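You operate a simulated robot arm through the tools that you are given. There is no shell and no other tool. Be economical: measure what you need, move in short steps, check, and stop when the job is done.

You are at the controls of a simulated two-armed robot. One attempt, no reset.

JOB
Pick up the bent steel bracket with one hand, pass it to the other hand and put it on the top of the tool bench under the pegs. Set down upright: bent steel bracket.

The check looks at the end state, three seconds after you hand in, the way a careful person would. Anything else that was tipped, shoved, dropped, spilled or broken makes it a failure.

ROBOT AND FRAMES
Two 7-joint arms with two-finger parallel grippers on one trunk, on a base that drives. Base frame: it is fixed to the floor where the robot stands at the start and does not move with it; the origin is under the middle of the robot, x ahead of it, y to its left, z up. Readings come in mm, rad, newtons and seconds.
The left shoulder is at the start at [70, 163, 1170], the right one opposite. With the tool pointing down near the work surface each hand reaches from about 400 to 880 mm from the robot's upright axis, wherever it stands, measured 20 degrees to its own side. Places, roughly: top of the tool bench under the pegs [500, 2300, 800]. Payload 3.43 kg a hand.
The tool frame of a hand sits at the grasp point between the pads (the TCP): z along the fingers, y along the line on which they close. The tips reach 34 mm beyond it. Largest opening 128 mm; finger width 24, thickness 12; the body of the gripper, 48 by 130 mm, starts 96 mm behind the TCP.
Orientation is told as [roll, pitch, yaw] about the base's x, y, z axes, in that order, counted from this pose: with the fingers straight down and closing along the base's y, the tool's x points along the base's -x, its y along +y and its z along -z.

CONTROLS
- The arms move only by the tool move_arm. It takes "left_rows", "right_rows" or both (then of equal length, played together; a hand with none holds still); each is a list of rows, each a list of 3 entries, a list of its own where there are three numbers: the shift along the tool's x, y, z in units of 20 mm (1.0 is 20 mm), then the turn, a rotation vector about the tool's x, y, z in units of 4 degrees (1.0 is 4 degrees), then the closure in counts, from 0 (fully open) to 255 (shut). In form: [[[x, y, z], [wx, wy, wz], jaw], ...]. A call has 1 to 8 rows; each row shifts and turns the commanded pose from where the row before left it, along the tool's axes as they then stand. A call with a number of a shift or a turn outside -1 to 1 is refused whole. A row lasts 0.2 s, in which the tool goes at most 50 mm and 0.15 rad; a call with a longer step from one row to the next is refused whole, and so is a gripper value outside its range. Where a pose cannot be reached the arm comes as near as it can. A force on the tool above 40 N (or 10 N above the force at the start of the call, whichever is more), or a blocked arm, ends the call early, and 0.2 s more pass. Each finger travels about 153 mm/s and halts on what it meets, pressing with about 29 N; the grip force reading is that of the motor and also rises with nothing between the fingers. The clock runs only during rows and for 0.2 s after the last one: add rows that do not move to give the fingers time. It gives the time, the measured TCP pose, the force on the tool (base axes), the opening and the grip force at its end, in the units of the frame above (readings bear some noise), with the torque about the TCP (base axes, N m) and any sound that the robot's microphone picked up.
- Cameras (640 x 400 px; columns grow to the right, rows downward): "scene" is now at [142.4, 10.7, 1398.8]; the picture's right is [0.11, -0.99, 0.00], its down [-0.62, -0.07, -0.78] and it looks along [0.77, 0.08, -0.63] (base axes); focal length 248 px, centre (320, 200). "left" rides on the left gripper at [76, 11, -160] in its tool frame; the picture's right is [-0.15, 0.99, 0.00], its down [-0.88, -0.13, -0.46] and it looks along [-0.45, -0.07, 0.89] (tool axes); focal length 234 px, centre (320, 200). "right" rides on the right gripper at [76, -11, -160] in its tool frame; the picture's right is [0.15, 0.99, 0.00], its down [-0.88, 0.13, -0.46] and it looks along [-0.45, 0.07, 0.89] (tool axes); focal length 234 px, centre (320, 200). There is no depth. A picture from a camera that has moved, and an enlarged one, comes with that camera's place and axes in the base frame and with its lens. The place of the scene camera against the robot may be out by one fixed shift of up to 12 mm in any direction.
- snapshot(camera): a new picture of that camera. It takes no simulated time.
- raise_lower(by): slides the trunk up (or, below 0, down) by that many mm; the arms and the scene camera ride with it, the base frame stays. It gives what a move gives, with no picture.
- roll_base(legs): drives the robot by 1 to 6 legs, each [ahead, left, turn to the left] in mm, mm and rad, along the robot's own axes; the way and the turn of a leg run together, so that a leg with both is an arc; at most 1500 mm and 3.142 rad a leg. The arms and the cameras ride along, it lands a little off, and it stops where it bumps. It gives what a move gives.
- pan_tilt(pan, tilt): turns the head with the scene camera to pan (to the left, within 1.501 rad either way) and tilt (down, from -0.506 to 1.204), counted from straight ahead of the robot. It gives what a move gives.
- enlarge(camera, box): a new picture of the part [left, top, right, bottom] of that camera's present view, enlarged. It takes no simulated time.
- job_done(): hands the job in; it is judged then, once.

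Go step by step. Nothing tells you exact positions but the pictures and the camera data: compare them with the known pose of the tool, close in by small moves and look again before you grip or let go. The budget is 120 turns and 100 pictures, counting those below and the enlarged ones. Unless the task says otherwise, let go and move clear before handing in, and close with one line.

The tools are called after ">>>" as a command line: name --argument value ..., lists and objects as JSON in quotes. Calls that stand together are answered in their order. move_arm: Moves the arms, as the interface text tells. Its arguments: {"type":"object","properties":{"left_rows":{"type":"array"},"right_rows":{"type":"array"}},"required":[]} The other tools are called the same way: raise_lower (by) slides the trunk up or down; roll_base (legs) drives the base; pan_tilt (pan, tilt) turns the head that bears the scene camera; snapshot (camera) takes a picture; enlarge (camera, box) takes an enlarged picture of a part of a camera's view; job_done () hands the job in.

At the start:

```text
clock: 0.0
left_position: [511.0, 316.0, 1074.1]
left_ee_rot: [0.0, -0.001, -0.001]
left_ft_force: [-0.3, 0.5, 0.0]
left_torque: [0.0, 0.01, 0.0]
left_finger_gap: 128.2
left_grasp_force: 0.1
right_position: [505.3, -130.2, 1078.9]
right_ee_rot: [-0.001, 0.0, 0.0]
right_ft_force: [0.3, -0.3, -0.7]
right_torque: [-0.02, 0.0, 0.02]
right_finger_gap: 127.9
right_grasp_force: 0.0
trunk travel left (down, up): [-650.0, 290.0]
robot x, y, heading: [2.1, -1.5, 0.003]
head pan, tilt: [0.108, 0.679]
```

scene: 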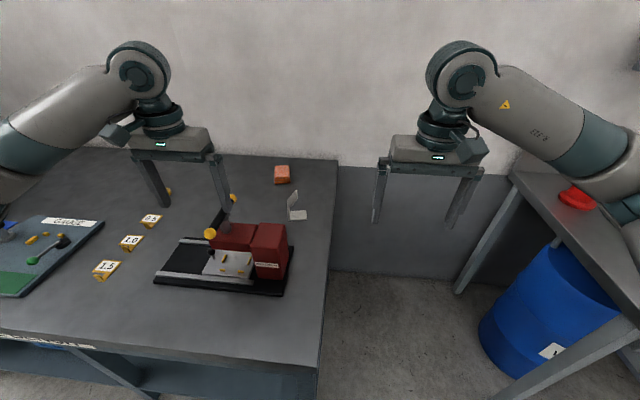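
right: 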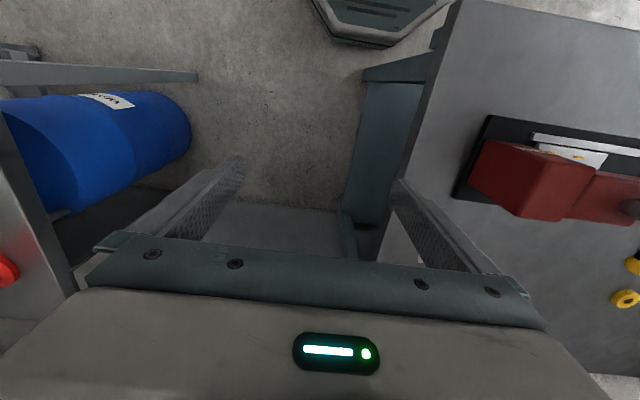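
left: 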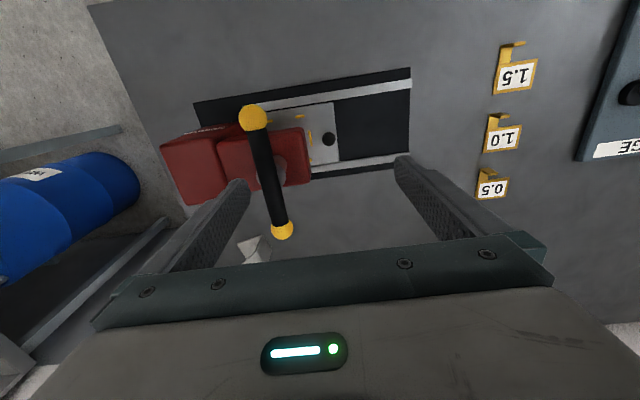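

I see a bench with a vise-like tool and a small L-shaped light bracket behind it near px (297,207). I'll enlarge that first.

>>> enlarge --camera "scene" --box '[200, 150, 360, 250]'

>>> enlarge --camera "left" --box '[200, 200, 320, 275]'

```text
4.00 times, centred on (280, 200) of scene
camera zoom: at [142.4, 10.7, 1398.8], right [0.11, -0.99, 0.0], down [-0.62, -0.07, -0.78], along [0.77, 0.08, -0.63], focal length 994 px, centre (480, 200)
```

zoom: 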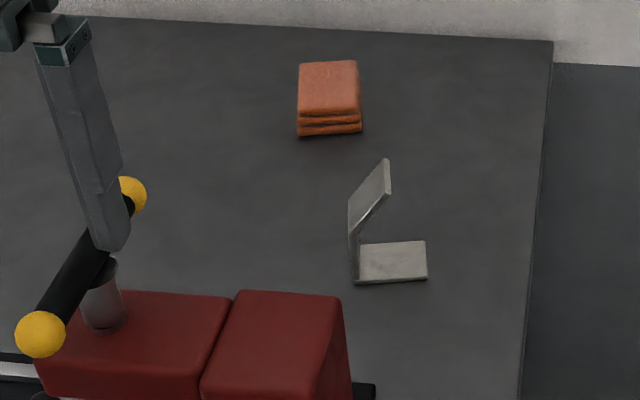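

```text
5.33 times, centred on (260, 238) of left
camera zoom: at [434.9, 327.7, 1232.6], right [0.15, 0.99, 0.0], down [0.88, -0.13, 0.46], along [0.45, -0.07, -0.89], focal length 1249 px, centre (640, 0)
```

zoom: 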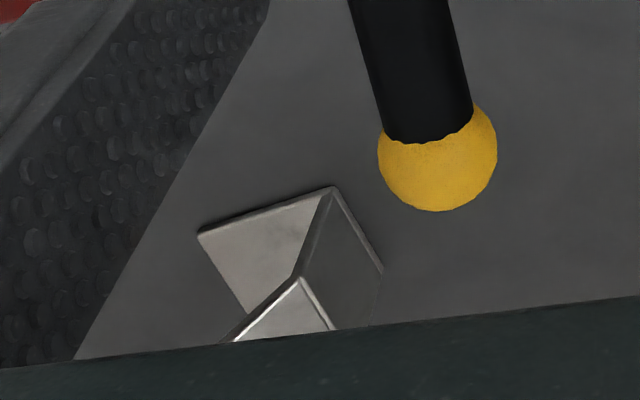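

The bracket is around x≈735, y≈148. I'll bring the left hand forward and to the right, high above the bench, to see it clearly from its wrist camera.

>>> move_arm --left_rows '[[[-1, -1, 0], [0, 0, 0], 0], [[-1, -1, 0], [0, 0, 0], 0], [[-1, -1, 0], [0, 0, 0], 0], [[-1, -1, 0], [0, 0, 0], 0], [[-1, -1, 0], [0, 0, 0], 0], [[-1, 0, 0], [0, 0, 0], 0], [[0, 0, 0], [0, 0, 0], 0]]'

>>> snapshot --camera "left"

>>> snapshot --camera "scene"

```text
clock: 1.6
left_position: [630.8, 215.4, 1073.6]
left_ee_rot: [0.001, 0.001, 0.002]
left_ft_force: [0.8, 0.2, -1.0]
left_torque: [0.01, -0.02, 0.02]
left_finger_gap: 128.0
left_grasp_force: 0.1
right_position: [504.1, -130.1, 1079.3]
right_ee_rot: [0.0, 0.002, 0.0]
right_ft_force: [0.3, -1.0, 0.3]
right_torque: [0.01, 0.04, 0.01]
right_finger_gap: 128.2
right_grasp_force: 0.2
trunk travel left (down, up): [-650.0, 290.0]
robot x, y, heading: [0.7, -0.8, 0.004]
head pan, tilt: [0.108, 0.679]
```

```text
94 pictures are left
camera left: at [554.6, 227.1, 1233.0], right [0.15, 0.99, 0.0], down [0.88, -0.13, 0.46], along [0.45, -0.07, -0.89], focal length 234 px, centre (320, 200)
```

left: 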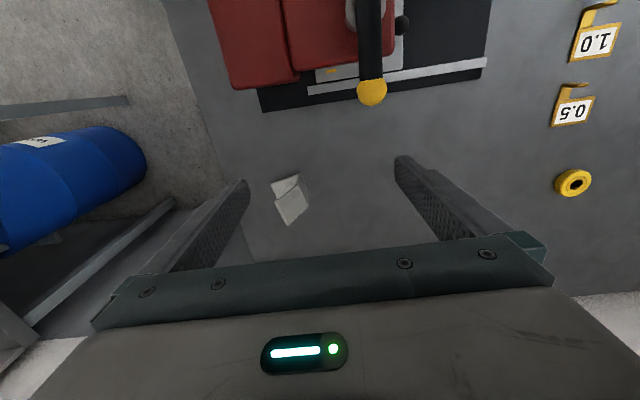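

```text
93 pictures are left
camera scene: at [142.1, 10.7, 1398.9], right [0.11, -0.99, 0.0], down [-0.62, -0.07, -0.78], along [0.77, 0.08, -0.63], focal length 248 px, centre (320, 200)
```

scene: 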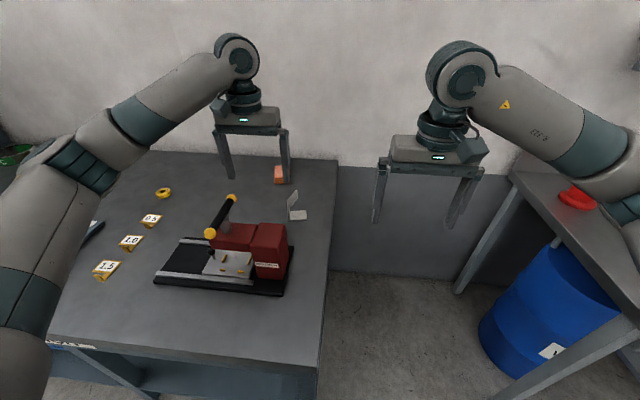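

>>> enlarge --camera "left" --box '[260, 165, 324, 229]'

>>> enlarge --camera "scene" --box '[270, 180, 330, 230]'

```text
6.25 times, centred on (292, 197) of left
camera zoom: at [554.6, 227.1, 1233.0], right [0.15, 0.99, 0.0], down [0.88, -0.13, 0.46], along [0.45, -0.07, -0.89], focal length 1464 px, centre (495, 219)
```

zoom: 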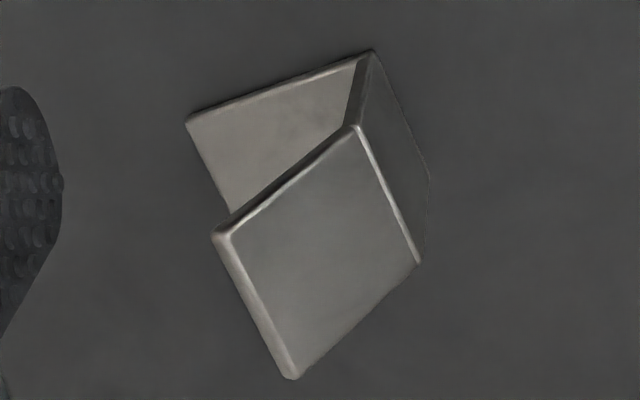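

```text
8.00 times, centred on (300, 205) of scene
camera zoom: at [142.1, 10.7, 1398.9], right [0.11, -0.99, 0.0], down [-0.62, -0.07, -0.78], along [0.77, 0.08, -0.63], focal length 1988 px, centre (480, 160)
```

zoom: 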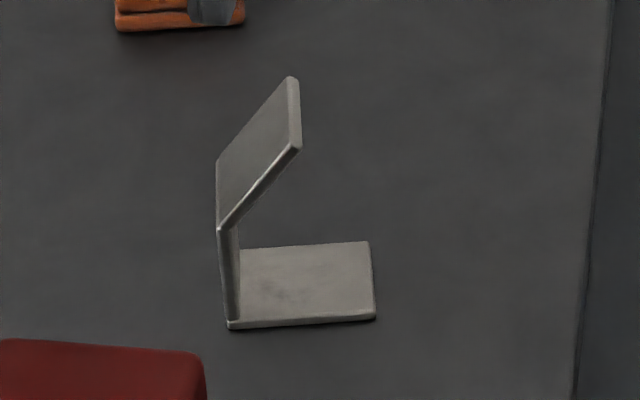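

The bracket is a C-shape: a ~60×45 mm foot at z≈829, a ~55 mm web on its +y side, and a flange leaning up over the foot to z≈921. The plan is that the right hand grips the flange edges from above and the left takes the web from the left side. First the left hand lifts clear of the vise lever while the right turns.

>>> move_arm --left_rows '[[[0, 0, -1], [0, 0, 0], 0], [[0, 0, -1], [0, 0, 0], 0], [[0, 0, -1], [0, 0, 0], 0], [[0, 0, -1], [0, 0, 0], 0], [[0, 0, -1], [0, 0, 0], 0], [[0, 0, -1], [0, 0, 0], 0], [[1, 1, 0], [0, 0, 0], 0], [[1, 1, 0], [0, 0, 0], 0]]' --right_rows '[[[0, 0, 0], [0, 0, 1], 0], [[0, 0, 0], [0, 0, 1], 0], [[0, 0, 0], [0, 0, 1], 0], [[0, 0, 0], [0, 0, 1], 0], [[0, 0, 0], [0, 0, 1], 0], [[0, 0, 0], [0, 0, 1], 0], [[0, 0, 0], [0, 0, 1], 0], [[0, 0, 0], [0, 0, 1], 0]]'

>>> move_arm --left_rows '[[[1, 1, 0], [0, 0, 0], 0], [[1, 1, 0], [0, 0, 0], 0], [[1, 1, 0], [0, 0, 0], 0], [[1, 1, 0], [0, 0, 0], 0], [[0, 1, 0], [0, 0, 0], 0], [[0, 1, 0], [0, 0, 0], 0], [[0, 1, 0], [0, 0, 0], 0], [[0, 1, 0], [0, 0, 0], 0]]' --right_rows '[[[0, 0, 0], [0, 0, 1], 0], [[0, 0, 0], [0, 0, 1], 0], [[0, 0, 0], [0, 0, 1], 0], [[0, 0, 0], [0, 0, 1], 0], [[0, 0, 0], [0, 0, 1], 0], [[0, 0, 0], [0, 0, 1], 0], [[0, 0, 0], [0, 0, 1], 0], [[0, 0, 0], [0, 0, 1], 0]]'

```text
clock: 3.4
left_position: [590.4, 258.1, 1193.4]
left_ee_rot: [-0.001, -0.001, 0.0]
left_ft_force: [0.1, 0.0, 0.5]
left_torque: [0.0, 0.0, 0.0]
left_finger_gap: 128.1
left_grasp_force: 0.0
right_position: [504.2, -130.2, 1080.9]
right_ee_rot: [0.0, -0.003, -0.559]
right_ft_force: [-0.4, -1.0, -1.0]
right_torque: [-0.05, -0.01, 0.0]
right_finger_gap: 128.0
right_grasp_force: 0.1
trunk travel left (down, up): [-650.0, 290.0]
robot x, y, heading: [3.6, 1.9, -0.003]
head pan, tilt: [0.108, 0.679]
```

```text
clock: 5.2
left_position: [511.6, 417.9, 1192.3]
left_ee_rot: [-0.001, 0.0, -0.001]
left_ft_force: [-0.1, 1.1, 0.2]
left_torque: [-0.04, 0.01, -0.01]
left_finger_gap: 128.1
left_grasp_force: 0.0
right_position: [504.5, -129.6, 1079.7]
right_ee_rot: [0.0, -0.002, -1.118]
right_ft_force: [0.0, 0.2, 0.2]
right_torque: [0.0, 0.0, -0.01]
right_finger_gap: 128.0
right_grasp_force: 0.2
trunk travel left (down, up): [-650.0, 290.0]
robot x, y, heading: [-0.6, 0.4, 0.003]
head pan, tilt: [0.108, 0.679]
```

Both hands are clear. I'll finish the right hand's yaw and carry it toward above the bracket.

>>> move_arm --right_rows '[[[0, 0, 0], [0, 0, 0.83], 40], [[0, 0, 0], [0, 0, 0.83], 80], [[0, 0, 0], [0, 0, 0.83], 80], [[0, 0, 0], [0, 0, 0.83], 80], [[0.8, 1, 0], [0, 0, 0], 80], [[0.8, 1, 0], [0, 0, 0], 80], [[0.8, 1, 0], [0, 0, 0], 80], [[0.8, 1, 0], [0, 0, 0], 80]]'

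>>> move_arm --right_rows '[[[0.8, 1, 0], [0, 0, 0], 80], [[0.8, 1, 0], [0, 0, 0], 80], [[0.8, 1, 0], [0, 0, 0], 80], [[0.8, 1, 0], [0, 0, 0], 80], [[0.8, 1, 0], [0, 0, 0], 80], [[0.8, 1, 0], [0, 0, 0], 80], [[0.8, 1, 0], [0, 0, 0], 80], [[0, 0, 0], [0, 0, 0], 80]]'

>>> snapshot --camera "right"

>>> snapshot --camera "scene"

```text
clock: 7.0
left_position: [511.8, 417.8, 1191.7]
left_ee_rot: [-0.002, 0.002, 0.0]
left_ft_force: [0.6, -1.1, -0.3]
left_torque: [-0.02, 0.02, -0.02]
left_finger_gap: 127.7
left_grasp_force: 0.1
right_position: [569.1, -48.3, 1080.0]
right_ee_rot: [0.0, -0.002, -1.349]
right_ft_force: [0.4, -0.3, 0.1]
right_torque: [-0.01, -0.02, 0.01]
right_finger_gap: 87.7
right_grasp_force: 0.1
trunk travel left (down, up): [-650.0, 290.0]
robot x, y, heading: [-1.7, 3.6, 0.002]
head pan, tilt: [0.108, 0.679]
```

```text
clock: 8.8
left_position: [511.6, 416.1, 1193.9]
left_ee_rot: [0.001, -0.001, -0.001]
left_ft_force: [-0.3, 0.1, 0.6]
left_torque: [0.0, 0.03, -0.01]
left_finger_gap: 128.0
left_grasp_force: 0.2
right_position: [680.6, 89.1, 1078.7]
right_ee_rot: [-0.001, -0.001, -1.348]
right_ft_force: [-0.6, 0.1, 0.1]
right_torque: [0.02, -0.01, 0.0]
right_finger_gap: 87.9
right_grasp_force: 0.1
trunk travel left (down, up): [-650.0, 290.0]
robot x, y, heading: [-0.0, -1.6, 0.0]
head pan, tilt: [0.108, 0.679]
```

```text
90 pictures are left
camera right: at [652.1, 160.6, 1238.9], right [0.93, 0.36, 0.0], down [0.32, -0.83, 0.46], along [0.16, -0.42, -0.89], focal length 234 px, centre (320, 200)
```

right: 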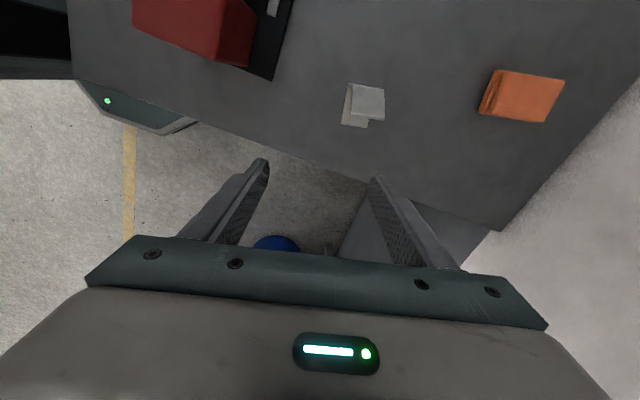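

```text
89 pictures are left
camera scene: at [142.3, 9.8, 1398.9], right [0.11, -0.99, 0.0], down [-0.62, -0.07, -0.78], along [0.77, 0.08, -0.63], focal length 248 px, centre (320, 200)
```

scene: 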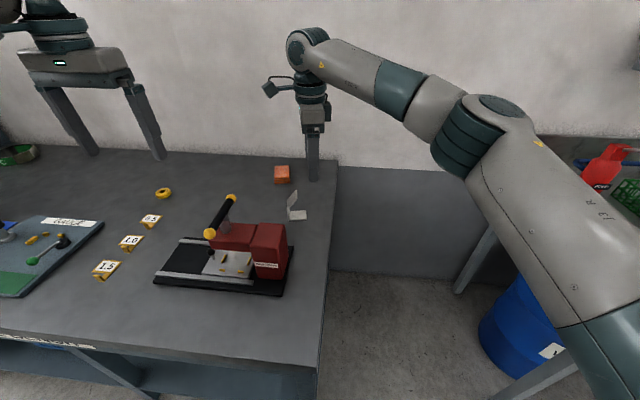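

The right camera now sees the bracket. I'll enlarge it to refine the position and yaw.

>>> enlarge --camera "right" --box '[328, 70, 400, 142]'

```text
5.56 times, centred on (364, 106) of right
camera zoom: at [652.1, 160.6, 1238.9], right [0.93, 0.36, 0.0], down [0.32, -0.83, 0.46], along [0.16, -0.42, -0.89], focal length 1301 px, centre (76, 722)
```

zoom: 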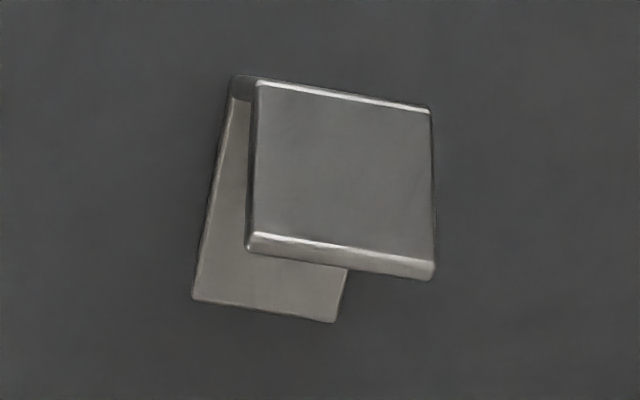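

The estimates agree within ~5 mm (web top centre ≈ [719,175,884], yaw 13°). I'll move over the flange and descend part way.

>>> move_arm --right_rows '[[[0.94, 0.93, 0], [0, 0, 0], 80], [[0.94, 0.93, 0], [0, 0, 0], 80], [[0.94, 0.93, 0], [0, 0, 0], 80], [[0, 0, 1], [0, 0, 0], 80], [[0, 0, 1], [0, 0, 0], 80], [[0, 0, 1], [0, 0, 0], 80], [[0, 0, 1], [0, 0, 0], 80], [[0, 0, 0], [0, 0, 0], 80]]'

>>> snapshot --camera "right"

>>> enlarge --camera "scene" --box '[240, 130, 368, 230]'

```text
clock: 10.6
left_position: [510.4, 417.5, 1193.3]
left_ee_rot: [-0.001, 0.0, -0.002]
left_ft_force: [-0.7, -0.1, -0.3]
left_torque: [-0.01, 0.02, -0.03]
left_finger_gap: 128.3
left_grasp_force: 0.0
right_position: [715.9, 148.9, 998.2]
right_ee_rot: [0.0, 0.001, -1.349]
right_ft_force: [-0.5, -0.3, 0.9]
right_torque: [0.01, -0.01, -0.01]
right_finger_gap: 88.0
right_grasp_force: 0.0
right hand out of reach, approached as far as the arm can: row 3
trunk travel left (down, up): [-650.0, 290.0]
robot x, y, heading: [-1.8, 0.0, -0.003]
head pan, tilt: [0.108, 0.679]
```

```text
87 pictures are left
camera right: at [686.8, 221.1, 1158.0], right [0.93, 0.36, 0.0], down [0.32, -0.83, 0.46], along [0.17, -0.43, -0.89], focal length 234 px, centre (320, 200)
```

right: 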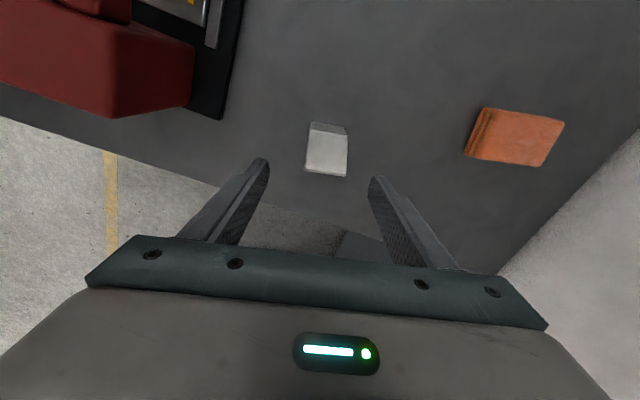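

```text
4.00 times, centred on (304, 180) of scene
camera zoom: at [141.8, 11.3, 1398.9], right [0.11, -0.99, 0.0], down [-0.62, -0.07, -0.78], along [0.77, 0.08, -0.63], focal length 994 px, centre (384, 280)
```

zoom: 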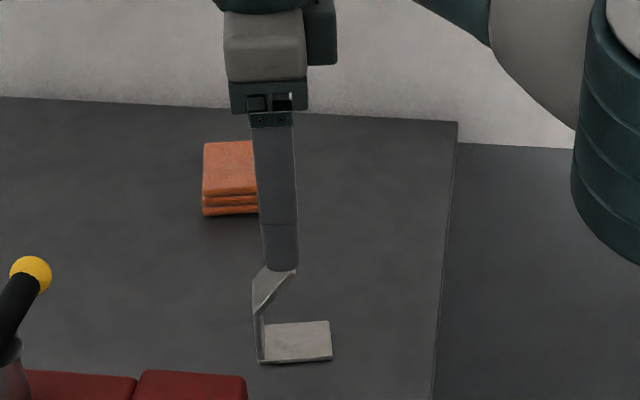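

The reach limit clipped the last step by ~9 mm; lower down the wrist has more reach. I'll correct and descend a little more, then check.

>>> move_arm --right_rows '[[[0, 0, 0.8], [0, 0, 0], 80], [[0.3, 0.4, 0], [0, 0, 0], 80], [[0, 0, 0], [0, 0, 0], 80]]'

>>> enlarge --camera "right" --box '[240, 100, 400, 200]'

```text
clock: 11.4
left_position: [511.8, 415.9, 1193.4]
left_ee_rot: [-0.001, 0.001, 0.0]
left_ft_force: [0.2, 0.5, -0.1]
left_torque: [0.02, 0.03, 0.01]
left_finger_gap: 128.1
left_grasp_force: 0.0
right_position: [723.2, 155.1, 982.7]
right_ee_rot: [0.0, 0.0, -1.35]
right_ft_force: [-0.1, 0.1, -0.1]
right_torque: [0.03, 0.01, -0.02]
right_finger_gap: 87.8
right_grasp_force: 0.0
trunk travel left (down, up): [-650.0, 290.0]
robot x, y, heading: [-0.2, 1.8, -0.003]
head pan, tilt: [0.108, 0.679]
```

```text
4.00 times, centred on (320, 150) of right
camera zoom: at [693.8, 227.2, 1142.0], right [0.93, 0.36, 0.0], down [0.32, -0.83, 0.46], along [0.16, -0.42, -0.89], focal length 937 px, centre (320, 400)
```

zoom: 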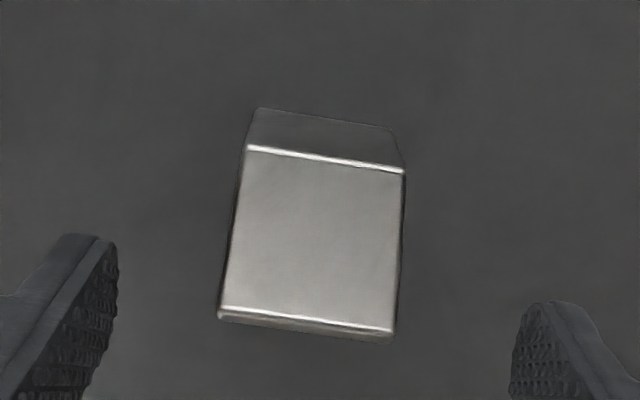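

Flange centre computed at (721,157), and the hand is at (723,155), nearly centred. I'll descend to z≈906 with a tiny correction, then look.

>>> move_arm --right_rows '[[[0.1, -0.1, 0.8], [0, 0, 0], 80], [[0, 0, 1], [0, 0, 0], 80], [[0, 0, 1], [0, 0, 0], 80], [[0, 0, 1], [0, 0, 0], 80], [[0, 0, 0], [0, 0, 0], 80]]'

>>> snapshot --camera "right"

>>> enlarge --camera "scene" --box '[260, 160, 340, 230]'

```text
clock: 12.6
left_position: [511.7, 415.8, 1192.1]
left_ee_rot: [-0.001, 0.0, -0.001]
left_ft_force: [0.0, 0.3, 1.3]
left_torque: [-0.01, -0.04, 0.0]
left_finger_gap: 127.9
left_grasp_force: 0.0
right_position: [719.3, 158.3, 906.5]
right_ee_rot: [0.0, 0.0, -1.348]
right_ft_force: [0.5, -0.7, 0.5]
right_torque: [-0.02, 0.01, -0.01]
right_finger_gap: 87.9
right_grasp_force: 0.1
trunk travel left (down, up): [-650.0, 290.0]
robot x, y, heading: [0.4, 2.2, 0.0]
head pan, tilt: [0.108, 0.679]
```

```text
84 pictures are left
camera right: at [690.9, 229.8, 1065.9], right [0.93, 0.36, 0.0], down [0.32, -0.83, 0.46], along [0.17, -0.43, -0.89], focal length 234 px, centre (320, 200)
```

right: 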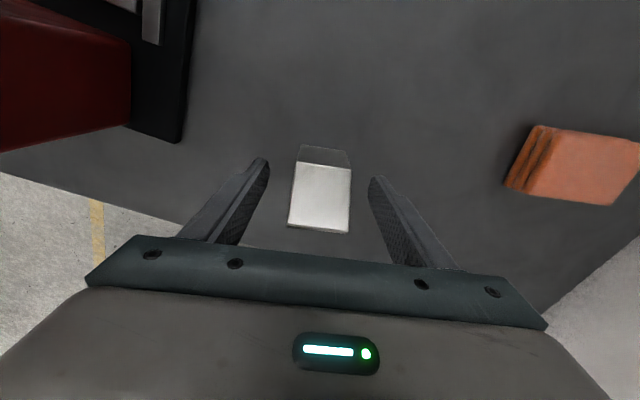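

```text
5.71 times, centred on (300, 195) of scene
camera zoom: at [142.1, 10.8, 1398.9], right [0.11, -0.99, 0.0], down [-0.62, -0.07, -0.78], along [0.77, 0.08, -0.63], focal length 1420 px, centre (434, 229)
```

zoom: 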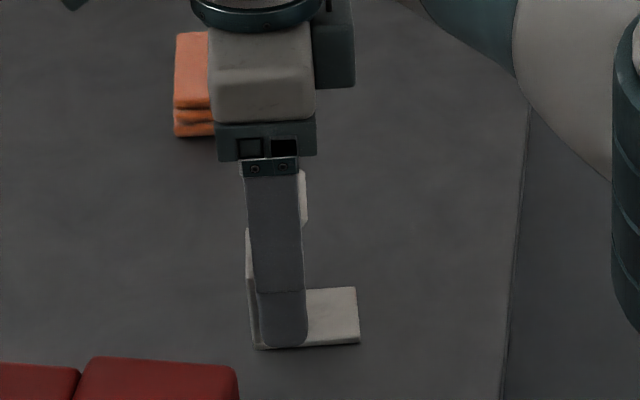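

TCP projects onto the flange centre and both fingers straddle it. Closing now.

>>> move_arm --right_rows '[[[0, 0, 0], [0, 0, 0], 120], [[0, 0, 0], [0, 0, 0], 150], [[0, 0, 0], [0, 0, 0], 165], [[0, 0, 0], [0, 0, 0], 180], [[0, 0, 0], [0, 0, 0], 255], [[0, 0, 0], [0, 0, 0], 255], [[0, 0, 0], [0, 0, 0], 255]]'

>>> snapshot --camera "right"

```text
clock: 14.2
left_position: [510.8, 417.5, 1193.0]
left_ee_rot: [0.001, 0.0, -0.001]
left_ft_force: [-0.1, 0.0, -0.3]
left_torque: [-0.01, -0.04, 0.04]
left_finger_gap: 128.0
left_grasp_force: 0.0
right_position: [719.7, 158.5, 906.0]
right_ee_rot: [0.0, -0.001, -1.349]
right_ft_force: [1.1, -0.1, 0.7]
right_torque: [0.13, -0.11, -0.01]
right_finger_gap: 43.6
right_grasp_force: 29.1
trunk travel left (down, up): [-650.0, 290.0]
robot x, y, heading: [0.9, 0.5, -0.001]
head pan, tilt: [0.108, 0.679]
```

```text
82 pictures are left
camera right: at [691.0, 229.9, 1066.0], right [0.93, 0.36, 0.0], down [0.32, -0.83, 0.46], along [0.16, -0.43, -0.89], focal length 234 px, centre (320, 200)
```

right: 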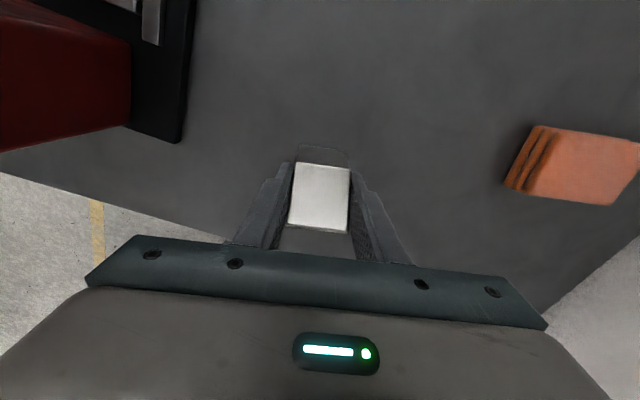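

Firm grip at 43.6 mm. I'll lift straight up slowly and check.

>>> move_arm --right_rows '[[[0, 0, -0.5], [0, 0, 0], 255], [[0, 0, -0.5], [0, 0, 0], 255], [[0, 0, -0.5], [0, 0, 0], 255], [[0, 0, -0.5], [0, 0, 0], 255], [[0, 0, -1], [0, 0, 0], 255], [[0, 0, -1], [0, 0, 0], 255], [[0, 0, 0], [0, 0, 0], 255]]'

>>> snapshot --camera "right"

>>> snapshot --camera "scene"

```text
clock: 15.8
left_position: [511.5, 417.3, 1192.4]
left_ee_rot: [0.001, 0.0, -0.001]
left_ft_force: [0.3, 0.7, -0.3]
left_torque: [0.01, 0.03, 0.01]
left_finger_gap: 128.1
left_grasp_force: 0.0
right_position: [720.8, 157.9, 987.2]
right_ee_rot: [0.0, 0.001, -1.349]
right_ft_force: [-1.2, -0.8, -1.7]
right_torque: [-0.04, 0.02, 0.02]
right_finger_gap: 43.9
right_grasp_force: 29.4
trunk travel left (down, up): [-650.0, 290.0]
robot x, y, heading: [0.1, 3.6, 0.001]
head pan, tilt: [0.108, 0.679]
```

```text
81 pictures are left
camera right: at [691.5, 229.3, 1146.3], right [0.93, 0.36, 0.0], down [0.32, -0.83, 0.46], along [0.16, -0.43, -0.89], focal length 234 px, centre (320, 200)
```

right: 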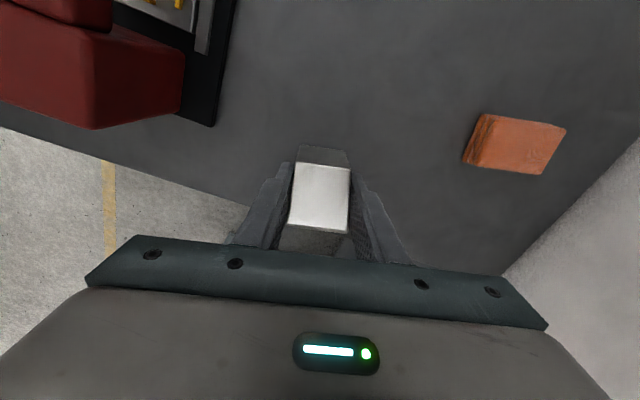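

```text
80 pictures are left
camera scene: at [143.0, 10.9, 1398.7], right [0.11, -0.99, 0.0], down [-0.63, -0.07, -0.78], along [0.77, 0.08, -0.63], focal length 248 px, centre (320, 200)
```

scene: 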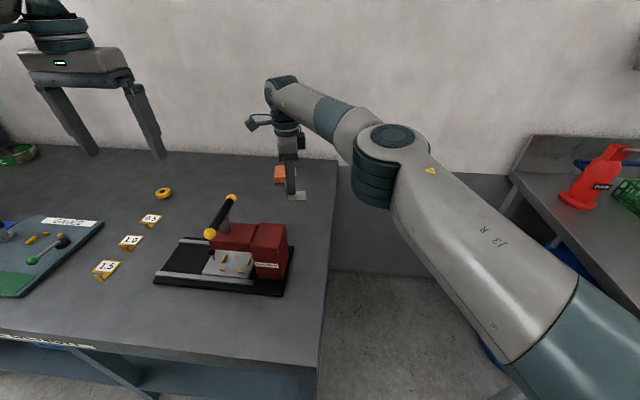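

The bracket is held level. I'll bring it back and up to the centre, and look around with the head for driving.

>>> move_arm --right_rows '[[[-0.97, -0.91, -0.7], [0, 0, 0], 255], [[-0.97, -0.91, -0.7], [0, 0, 0], 255], [[-0.97, -0.91, -0.7], [0, 0, 0], 255], [[-0.97, -0.91, -0.7], [0, 0, 0], 255], [[-0.97, -0.91, -0.7], [0, 0, 0], 255], [[-0.97, -0.91, -0.7], [0, 0, 0], 255], [[-0.9, 0, 0], [0, 0, 0], 255], [[0, 0, 0], [0, 0, 0], 255]]'

>>> pan_tilt --pan 1.5 --tilt 0.5

>>> snapshot --camera "scene"

>>> pan_tilt --pan 0.8 --tilt 0.5

>>> snapshot --camera "scene"

```text
clock: 17.6
left_position: [510.1, 417.6, 1193.1]
left_ee_rot: [0.0, -0.001, 0.0]
left_ft_force: [0.6, 0.5, -0.4]
left_torque: [0.03, 0.0, 0.0]
left_finger_gap: 127.9
left_grasp_force: 0.2
right_position: [643.9, 3.1, 1071.1]
right_ee_rot: [0.001, 0.0, -1.346]
right_ft_force: [0.2, 0.3, -2.0]
right_torque: [0.0, 0.01, -0.03]
right_finger_gap: 43.8
right_grasp_force: 29.1
trunk travel left (down, up): [-650.0, 290.0]
robot x, y, heading: [3.2, -0.9, -0.001]
head pan, tilt: [0.108, 0.679]
```

```text
clock: 19.1
left_position: [511.5, 416.5, 1192.4]
left_ee_rot: [-0.001, 0.0, 0.0]
left_ft_force: [0.1, -0.5, 0.7]
left_torque: [-0.04, -0.02, 0.0]
left_finger_gap: 128.4
left_grasp_force: 0.1
right_position: [643.0, 2.2, 1070.2]
right_ee_rot: [0.0, 0.0, -1.349]
right_ft_force: [0.1, -0.3, -2.1]
right_torque: [0.01, 0.01, 0.02]
right_finger_gap: 43.8
right_grasp_force: 29.0
trunk travel left (down, up): [-650.0, 290.0]
robot x, y, heading: [2.3, -2.0, -0.0]
head pan, tilt: [1.499, 0.499]
```

```text
79 pictures are left
camera scene: at [64.0, 92.3, 1414.8], right [1.0, -0.07, 0.0], down [-0.04, -0.48, -0.88], along [0.06, 0.88, -0.48], focal length 248 px, centre (320, 200)
```

scene: 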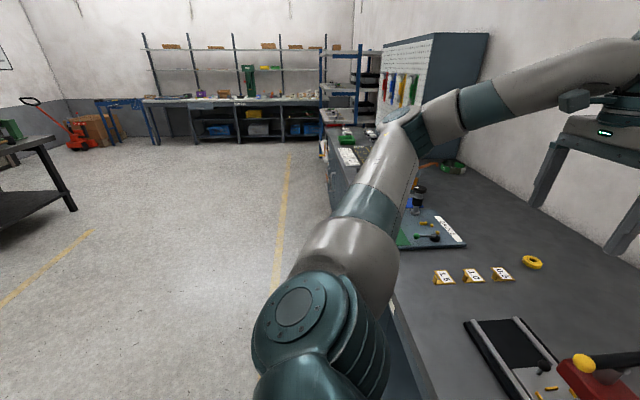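

```text
clock: 20.2
left_position: [512.2, 416.2, 1193.3]
left_ee_rot: [0.001, 0.0, -0.001]
left_ft_force: [-0.1, 0.5, -0.4]
left_torque: [-0.01, 0.01, -0.02]
left_finger_gap: 128.4
left_grasp_force: 0.1
right_position: [643.6, 2.3, 1069.9]
right_ee_rot: [0.0, 0.001, -1.348]
right_ft_force: [0.4, -0.4, -1.2]
right_torque: [0.01, 0.03, -0.02]
right_finger_gap: 43.6
right_grasp_force: 28.9
trunk travel left (down, up): [-650.0, 290.0]
robot x, y, heading: [2.4, -1.3, -0.003]
head pan, tilt: [0.799, 0.499]
```

```text
78 pictures are left
camera scene: at [120.8, 66.8, 1414.8], right [0.72, -0.7, 0.0], down [-0.33, -0.34, -0.88], along [0.61, 0.63, -0.48], focal length 248 px, centre (320, 200)
```

scene: 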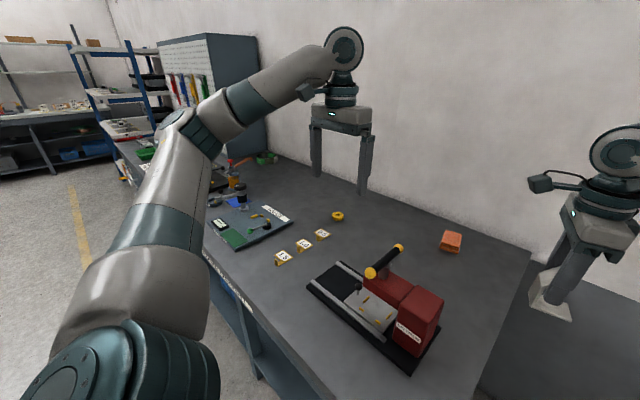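

The target bench with the pegboard continues along this row to the left, and the floor alongside is clear. I'll back off 300 mm for free space before the handover.

>>> roll_base --legs '[[-300, 0, 0]]'

>>> pan_tilt --pan 0.1 --tilt 0.6

>>> snapshot --camera "scene"

```text
clock: 22.2
left_position: [213.0, 415.0, 1193.1]
left_ee_rot: [-0.001, 0.003, -0.001]
left_ft_force: [0.3, -0.5, -1.2]
left_torque: [-0.02, -0.03, -0.01]
left_finger_gap: 127.8
left_grasp_force: 0.1
right_position: [342.7, 0.9, 1070.7]
right_ee_rot: [0.001, 0.0, -1.349]
right_ft_force: [-0.6, -0.1, -2.1]
right_torque: [0.03, 0.01, -0.02]
right_finger_gap: 43.9
right_grasp_force: 28.7
trunk travel left (down, up): [-650.0, 290.0]
robot x, y, heading: [-306.1, 1.1, -0.005]
head pan, tilt: [0.799, 0.499]
```

```text
clock: 23.3
left_position: [211.5, 414.6, 1191.0]
left_ee_rot: [0.0, 0.003, -0.003]
left_ft_force: [0.8, -0.2, -0.4]
left_torque: [0.01, 0.0, 0.01]
left_finger_gap: 127.9
left_grasp_force: 0.0
right_position: [342.9, 1.6, 1069.5]
right_ee_rot: [-0.001, -0.001, -1.351]
right_ft_force: [0.0, 1.1, -1.6]
right_torque: [0.01, 0.02, 0.0]
right_finger_gap: 43.6
right_grasp_force: 28.8
trunk travel left (down, up): [-650.0, 290.0]
robot x, y, heading: [-295.5, -1.2, -0.002]
head pan, tilt: [0.099, 0.6]
```

```text
77 pictures are left
camera scene: at [-155.6, 10.4, 1405.7], right [0.1, -1.0, 0.0], down [-0.56, -0.06, -0.82], along [0.82, 0.08, -0.57], focal length 248 px, centre (320, 200)
```

scene: 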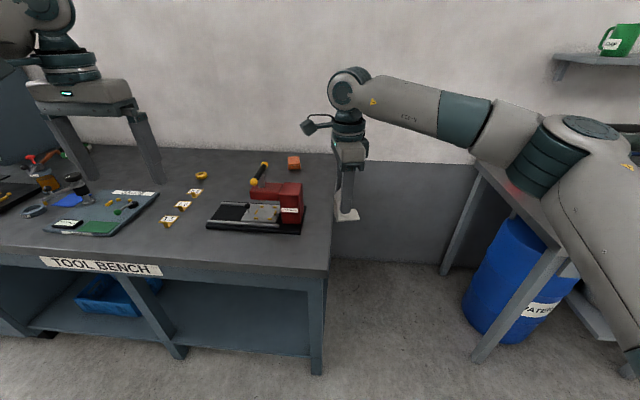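

The left hand now turns to yaw −77° with a 45° tilt toward the right, ready to grip the web from the left. The right hand draws in slightly.

>>> move_arm --left_rows '[[[0, 0, 0], [0.398, -0.498, 0.961], 60], [[0, 0, 0], [0.398, -0.498, 0.961], 80], [[0, 0, 0], [0.398, -0.498, 0.961], 80], [[0, 0, 0], [0.398, -0.498, 0.961], 80], [[0, 0, 0], [0.398, -0.498, 0.961], 80], [[0, 0, 0], [0.398, -0.498, 0.961], 80], [[0, 0, 0], [0.398, -0.498, 0.961], 80], [[0, 0, 0], [0.398, -0.498, 0.961], 80]]' --right_rows '[[[0.22, -0.98, 0], [0, 0, 0], 255], [[0.22, -0.98, 0], [0, 0, 0], 255], [[0.22, -0.98, 0], [0, 0, 0], 255], [[0.22, -0.98, 0], [0, 0, 0], 255], [[0, 0, 0], [0, 0, 0], 255], [[0, 0, 0], [0, 0, 0], 255], [[0, 0, 0], [0, 0, 0], 255], [[0, 0, 0], [0, 0, 0], 255]]'

>>> move_arm --left_rows '[[[0, 0, 0], [0.398, -0.498, 0.961], 80], [[0, 0, 0], [0.398, -0.498, 0.961], 80], [[0, 0, 0], [0.398, -0.498, 0.961], 80], [[0, 0, 0], [0.398, -0.498, 0.961], 80], [[0, 0, 0], [0.398, -0.498, 0.961], 80], [[0, 0, 0], [0.398, -0.498, 0.961], 80], [[0, 0, 0], [0.398, -0.498, 0.961], 80], [[0, 0, 0], [0.398, -0.498, 0.961], 80]]'

>>> move_arm --left_rows '[[[0, 0, 0], [0.398, -0.498, 0.961], 80], [[0, 0, 0], [0.398, -0.498, 0.961], 80], [[0, 0, 0], [0.398, -0.498, 0.961], 80], [[0, 0, 0], [0, 0, 0], 80]]'

>>> snapshot --camera "left"

>>> snapshot --camera "scene"

```text
clock: 25.1
left_position: [211.7, 417.0, 1192.6]
left_ee_rot: [-0.141, -0.323, -0.522]
left_ft_force: [0.1, 0.4, 0.2]
left_torque: [0.0, 0.0, -0.02]
left_finger_gap: 87.5
left_grasp_force: 0.1
right_position: [262.4, 1.8, 1070.3]
right_ee_rot: [-0.001, 0.0, -1.35]
right_ft_force: [0.5, 1.0, -1.9]
right_torque: [-0.03, 0.03, 0.0]
right_finger_gap: 44.0
right_grasp_force: 29.2
trunk travel left (down, up): [-650.0, 290.0]
robot x, y, heading: [-299.3, 1.0, -0.001]
head pan, tilt: [0.099, 0.6]
```

```text
clock: 26.9
left_position: [212.3, 416.4, 1192.0]
left_ee_rot: [-0.093, -0.671, -1.089]
left_ft_force: [0.8, 0.2, 0.8]
left_torque: [-0.03, 0.01, -0.01]
left_finger_gap: 87.8
left_grasp_force: 0.0
right_position: [261.5, 1.9, 1070.6]
right_ee_rot: [-0.001, 0.002, -1.351]
right_ft_force: [0.3, -0.2, -2.2]
right_torque: [-0.01, -0.02, -0.02]
right_finger_gap: 43.9
right_grasp_force: 28.7
trunk travel left (down, up): [-650.0, 290.0]
robot x, y, heading: [-302.8, -5.0, -0.0]
head pan, tilt: [0.099, 0.6]
```

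```text
clock: 27.9
left_position: [211.7, 415.2, 1192.5]
left_ee_rot: [-0.001, -0.787, -1.353]
left_ft_force: [-0.7, 0.0, 0.5]
left_torque: [-0.03, -0.01, -0.03]
left_finger_gap: 87.9
left_grasp_force: 0.0
right_position: [261.5, 2.2, 1070.2]
right_ee_rot: [0.0, 0.0, -1.349]
right_ft_force: [0.8, -0.3, -2.5]
right_torque: [-0.01, -0.03, -0.01]
right_finger_gap: 43.6
right_grasp_force: 28.9
trunk travel left (down, up): [-650.0, 290.0]
robot x, y, heading: [-300.8, -1.6, -0.003]
head pan, tilt: [0.099, 0.6]
```

```text
76 pictures are left
camera left: at [185.6, 580.4, 1251.6], right [0.99, 0.11, 0.1], down [-0.06, -0.32, 0.95], along [0.14, -0.94, -0.31], focal length 234 px, centre (320, 200)
```

left: 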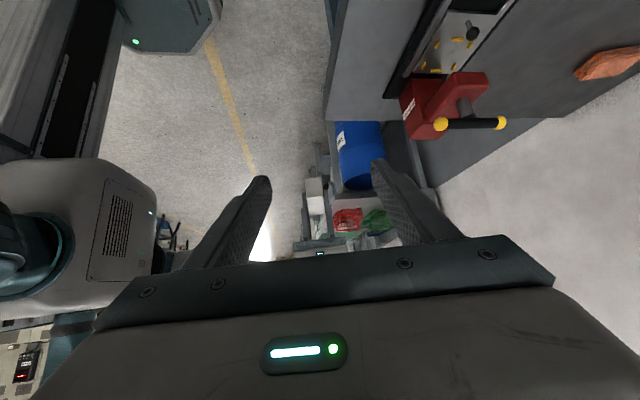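

```text
75 pictures are left
camera scene: at [-155.8, 10.3, 1405.7], right [0.1, -1.0, 0.0], down [-0.56, -0.05, -0.82], along [0.82, 0.08, -0.57], focal length 248 px, centre (320, 200)
```

scene: 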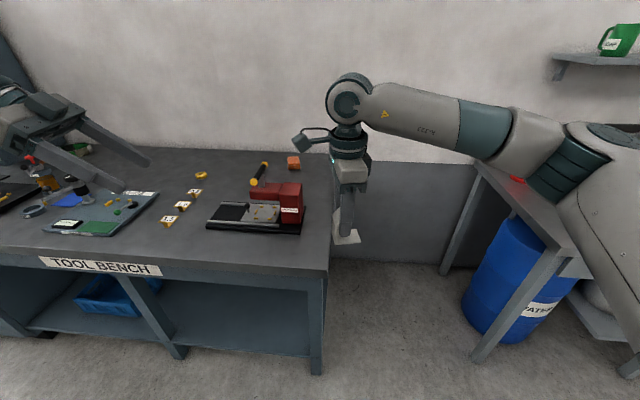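

Left orientation reached. I'll tilt 15° more (fingers 30° below horizontal, keeping clear of the right fingers), then bring it toward the bracket's web and look.

>>> move_arm --left_rows '[[[0, 0, 0], [0, -0.94, 0], 80], [[0, 0, 0], [0, -0.94, 0], 80], [[0, 0, 0], [0, -0.94, 0], 80], [[0, 0, 0], [0, -0.94, 0], 80], [[-0.16, -0.14, 0.966], [0, 0, 0], 80], [[-0.16, -0.14, 0.966], [0, 0, 0], 80], [[-0.16, -0.14, 0.966], [0, 0, 0], 80], [[-0.16, -0.14, 0.966], [0, 0, 0], 80]]'

>>> move_arm --left_rows '[[[-0.16, -0.14, 0.966], [0, 0, 0], 80], [[-0.16, -0.14, 0.966], [0, 0, 0], 80], [[-0.16, -0.14, 0.966], [0, 0, 0], 80], [[-0.16, -0.14, 0.966], [0, 0, 0], 80], [[-0.16, -0.14, 0.966], [0, 0, 0], 80], [[-0.16, -0.14, 0.966], [0, 0, 0], 80], [[-0.16, -0.14, 0.966], [0, 0, 0], 80], [[-0.16, -0.14, 0.966], [0, 0, 0], 80]]'

>>> snapshot --camera "left"

>>> snapshot --camera "scene"

```text
clock: 29.7
left_position: [216.2, 341.4, 1164.6]
left_ee_rot: [-0.002, -1.048, -1.348]
left_ft_force: [-0.7, -0.4, -0.8]
left_torque: [-0.01, -0.04, 0.03]
left_finger_gap: 87.6
left_grasp_force: 0.1
right_position: [261.3, 1.4, 1070.5]
right_ee_rot: [-0.001, 0.001, -1.351]
right_ft_force: [-0.7, -0.9, -1.7]
right_torque: [0.01, 0.01, 0.0]
right_finger_gap: 43.7
right_grasp_force: 29.0
trunk travel left (down, up): [-650.0, 290.0]
robot x, y, heading: [-304.0, -0.1, 0.0]
head pan, tilt: [0.099, 0.6]
```

```text
clock: 31.5
left_position: [227.7, 193.0, 1108.6]
left_ee_rot: [-0.003, -1.046, -1.349]
left_ft_force: [0.3, 0.3, 0.4]
left_torque: [-0.03, -0.03, 0.02]
left_finger_gap: 88.0
left_grasp_force: 0.1
right_position: [261.6, 1.9, 1070.0]
right_ee_rot: [0.001, 0.001, -1.349]
right_ft_force: [-0.1, 0.3, -2.6]
right_torque: [-0.03, 0.0, 0.01]
right_finger_gap: 43.8
right_grasp_force: 29.3
trunk travel left (down, up): [-650.0, 290.0]
robot x, y, heading: [-301.0, 0.8, 0.0]
head pan, tilt: [0.099, 0.6]
```

```text
74 pictures are left
camera left: at [199.3, 367.3, 1123.4], right [0.98, 0.14, 0.13], down [-0.12, -0.07, 0.99], along [0.15, -0.99, -0.05], focal length 234 px, centre (320, 200)
```

left: 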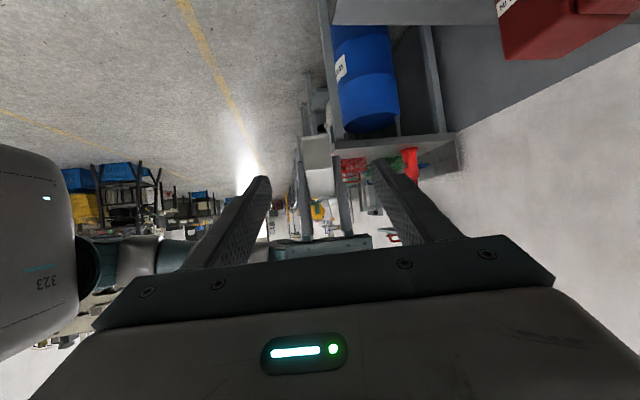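

```text
73 pictures are left
camera scene: at [-155.3, 9.8, 1405.7], right [0.1, -1.0, 0.0], down [-0.56, -0.05, -0.82], along [0.82, 0.08, -0.57], focal length 248 px, centre (320, 200)
```

scene: 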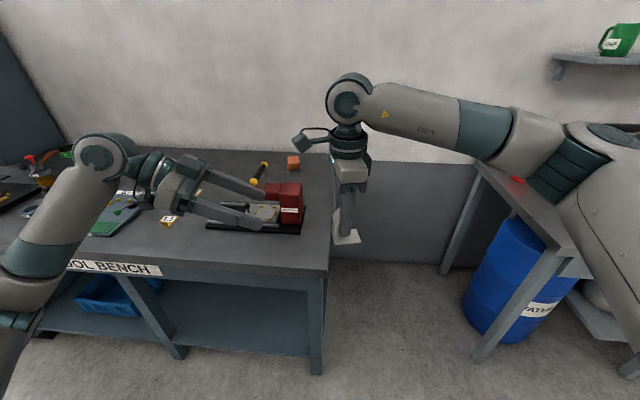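

I think the bracket and right fingers are near px (318,150) of the left view. Enlarging.

>>> enlarge --camera "left" --box '[264, 80, 392, 260]'

>>> enlarge --camera "scene" --box '[150, 110, 390, 260]'

```text
2.22 times, centred on (328, 170) of left
camera zoom: at [199.3, 367.3, 1123.4], right [0.98, 0.14, 0.13], down [-0.12, -0.07, 0.99], along [0.15, -0.99, -0.05], focal length 520 px, centre (302, 267)
```

zoom: 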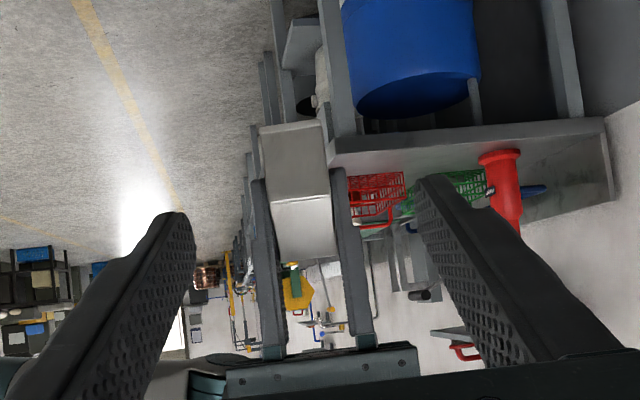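

```text
2.67 times, centred on (270, 185) of scene
camera zoom: at [-155.3, 9.8, 1405.7], right [0.1, -1.0, 0.0], down [-0.56, -0.05, -0.82], along [0.82, 0.08, -0.57], focal length 663 px, centre (453, 240)
```

zoom: 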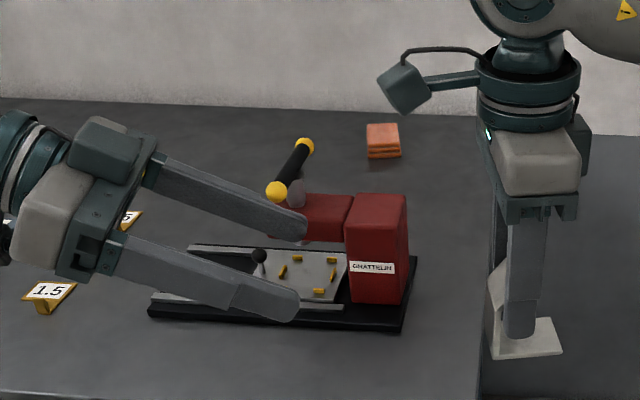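

The web faces the left hand and is ~9 mm left of the jaw centre. I'll approach 100 mm further with corrections and re-measure.

>>> move_arm --left_rows '[[[-0.1, -0.09, 1], [0, 0, 0], 80], [[-0.1, -0.09, 1], [0, 0, 0], 80], [[-0.1, -0.09, 1], [0, 0, 0], 80], [[-0.1, -0.09, 1], [0, 0, 0], 80], [[-0.1, -0.09, 1], [0, 0, 0], 80], [[0, 0, 0], [0, 0, 0], 80]]'

>>> enlarge --camera "left" --box '[224, 90, 416, 210]'

>>> enlarge --camera "scene" --box '[210, 130, 402, 250]'

```text
clock: 32.9
left_position: [238.6, 102.3, 1069.2]
left_ee_rot: [-0.003, -1.05, -1.347]
left_ft_force: [0.3, -0.8, 0.5]
left_torque: [-0.01, 0.03, 0.02]
left_finger_gap: 87.9
left_grasp_force: 0.1
right_position: [262.7, 1.2, 1070.1]
right_ee_rot: [0.0, -0.001, -1.35]
right_ft_force: [0.5, 0.7, -2.1]
right_torque: [-0.01, 0.0, 0.02]
right_finger_gap: 43.8
right_grasp_force: 29.0
trunk travel left (down, up): [-650.0, 290.0]
robot x, y, heading: [-297.3, 2.6, 0.0]
head pan, tilt: [0.099, 0.6]
```

```text
3.33 times, centred on (320, 150) of left
camera zoom: at [209.5, 276.3, 1082.5], right [0.98, 0.14, 0.13], down [-0.12, -0.07, 0.99], along [0.15, -0.99, -0.05], focal length 781 px, centre (320, 367)
```

zoom: 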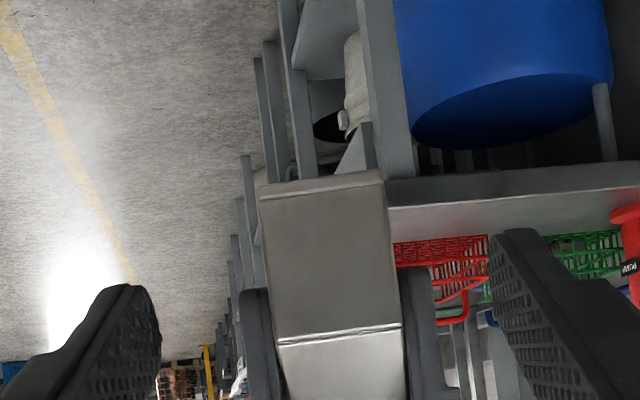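

```text
3.33 times, centred on (306, 190) of scene
camera zoom: at [-155.8, 10.6, 1405.7], right [0.1, -1.0, 0.0], down [-0.56, -0.06, -0.82], along [0.82, 0.08, -0.57], focal length 828 px, centre (367, 233)
```

zoom: 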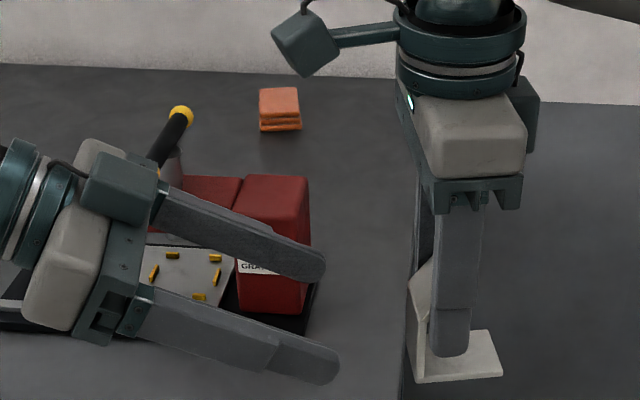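

The left camera puts the web precisely: it needs shift x′ −6, y′ +0.7, z′ +80 mm to grip the lower web below the right fingertips. I'll go 60 mm of that first.

>>> move_arm --left_rows '[[[-0.1, 0.01, 1], [0, 0, 0], 80], [[-0.1, 0.01, 1], [0, 0, 0], 80], [[-0.1, 0.01, 1], [0, 0, 0], 80], [[0, 0, 0], [0, 0, 0], 80]]'

>>> enlarge --camera "left" --box '[224, 110, 416, 230]'

>>> enlarge --camera "scene" --box '[240, 150, 368, 250]'

```text
clock: 33.9
left_position: [250.5, 48.1, 1043.3]
left_ee_rot: [-0.001, -1.05, -1.351]
left_ft_force: [-0.6, -0.2, -0.4]
left_torque: [-0.01, 0.0, -0.02]
left_finger_gap: 87.8
left_grasp_force: 0.1
right_position: [261.4, 1.1, 1070.8]
right_ee_rot: [0.0, -0.001, -1.351]
right_ft_force: [0.9, 0.8, -1.8]
right_torque: [-0.01, 0.01, 0.02]
right_finger_gap: 43.7
right_grasp_force: 28.8
trunk travel left (down, up): [-650.0, 290.0]
robot x, y, heading: [-301.7, 0.7, 0.001]
head pan, tilt: [0.099, 0.6]
```

```text
3.33 times, centred on (320, 170) of left
camera zoom: at [222.3, 222.8, 1058.0], right [0.98, 0.14, 0.13], down [-0.12, -0.07, 0.99], along [0.15, -0.99, -0.05], focal length 781 px, centre (320, 300)
```

zoom: 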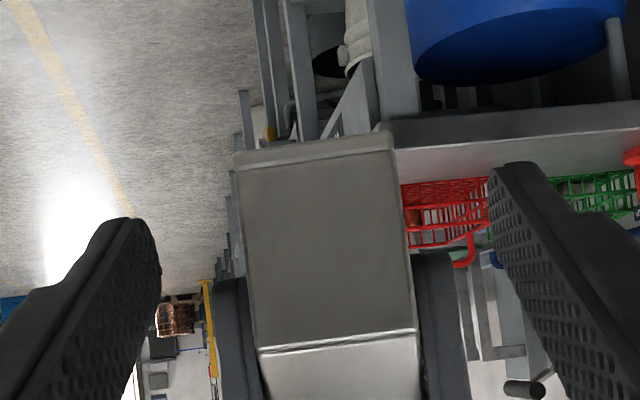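

```text
4.00 times, centred on (304, 200) of scene
camera zoom: at [-155.8, 10.7, 1405.7], right [0.1, -1.0, 0.0], down [-0.56, -0.06, -0.82], along [0.82, 0.08, -0.57], focal length 994 px, centre (384, 200)
```

zoom: 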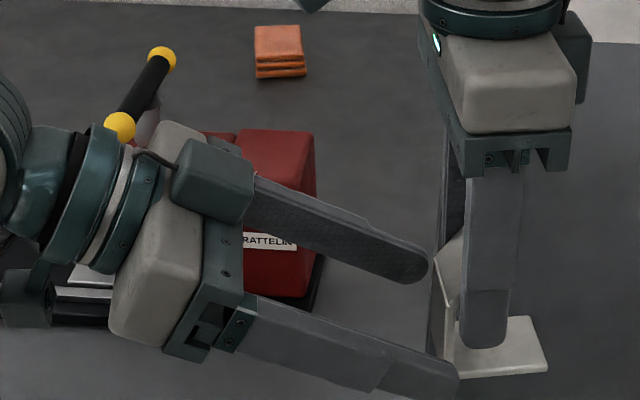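

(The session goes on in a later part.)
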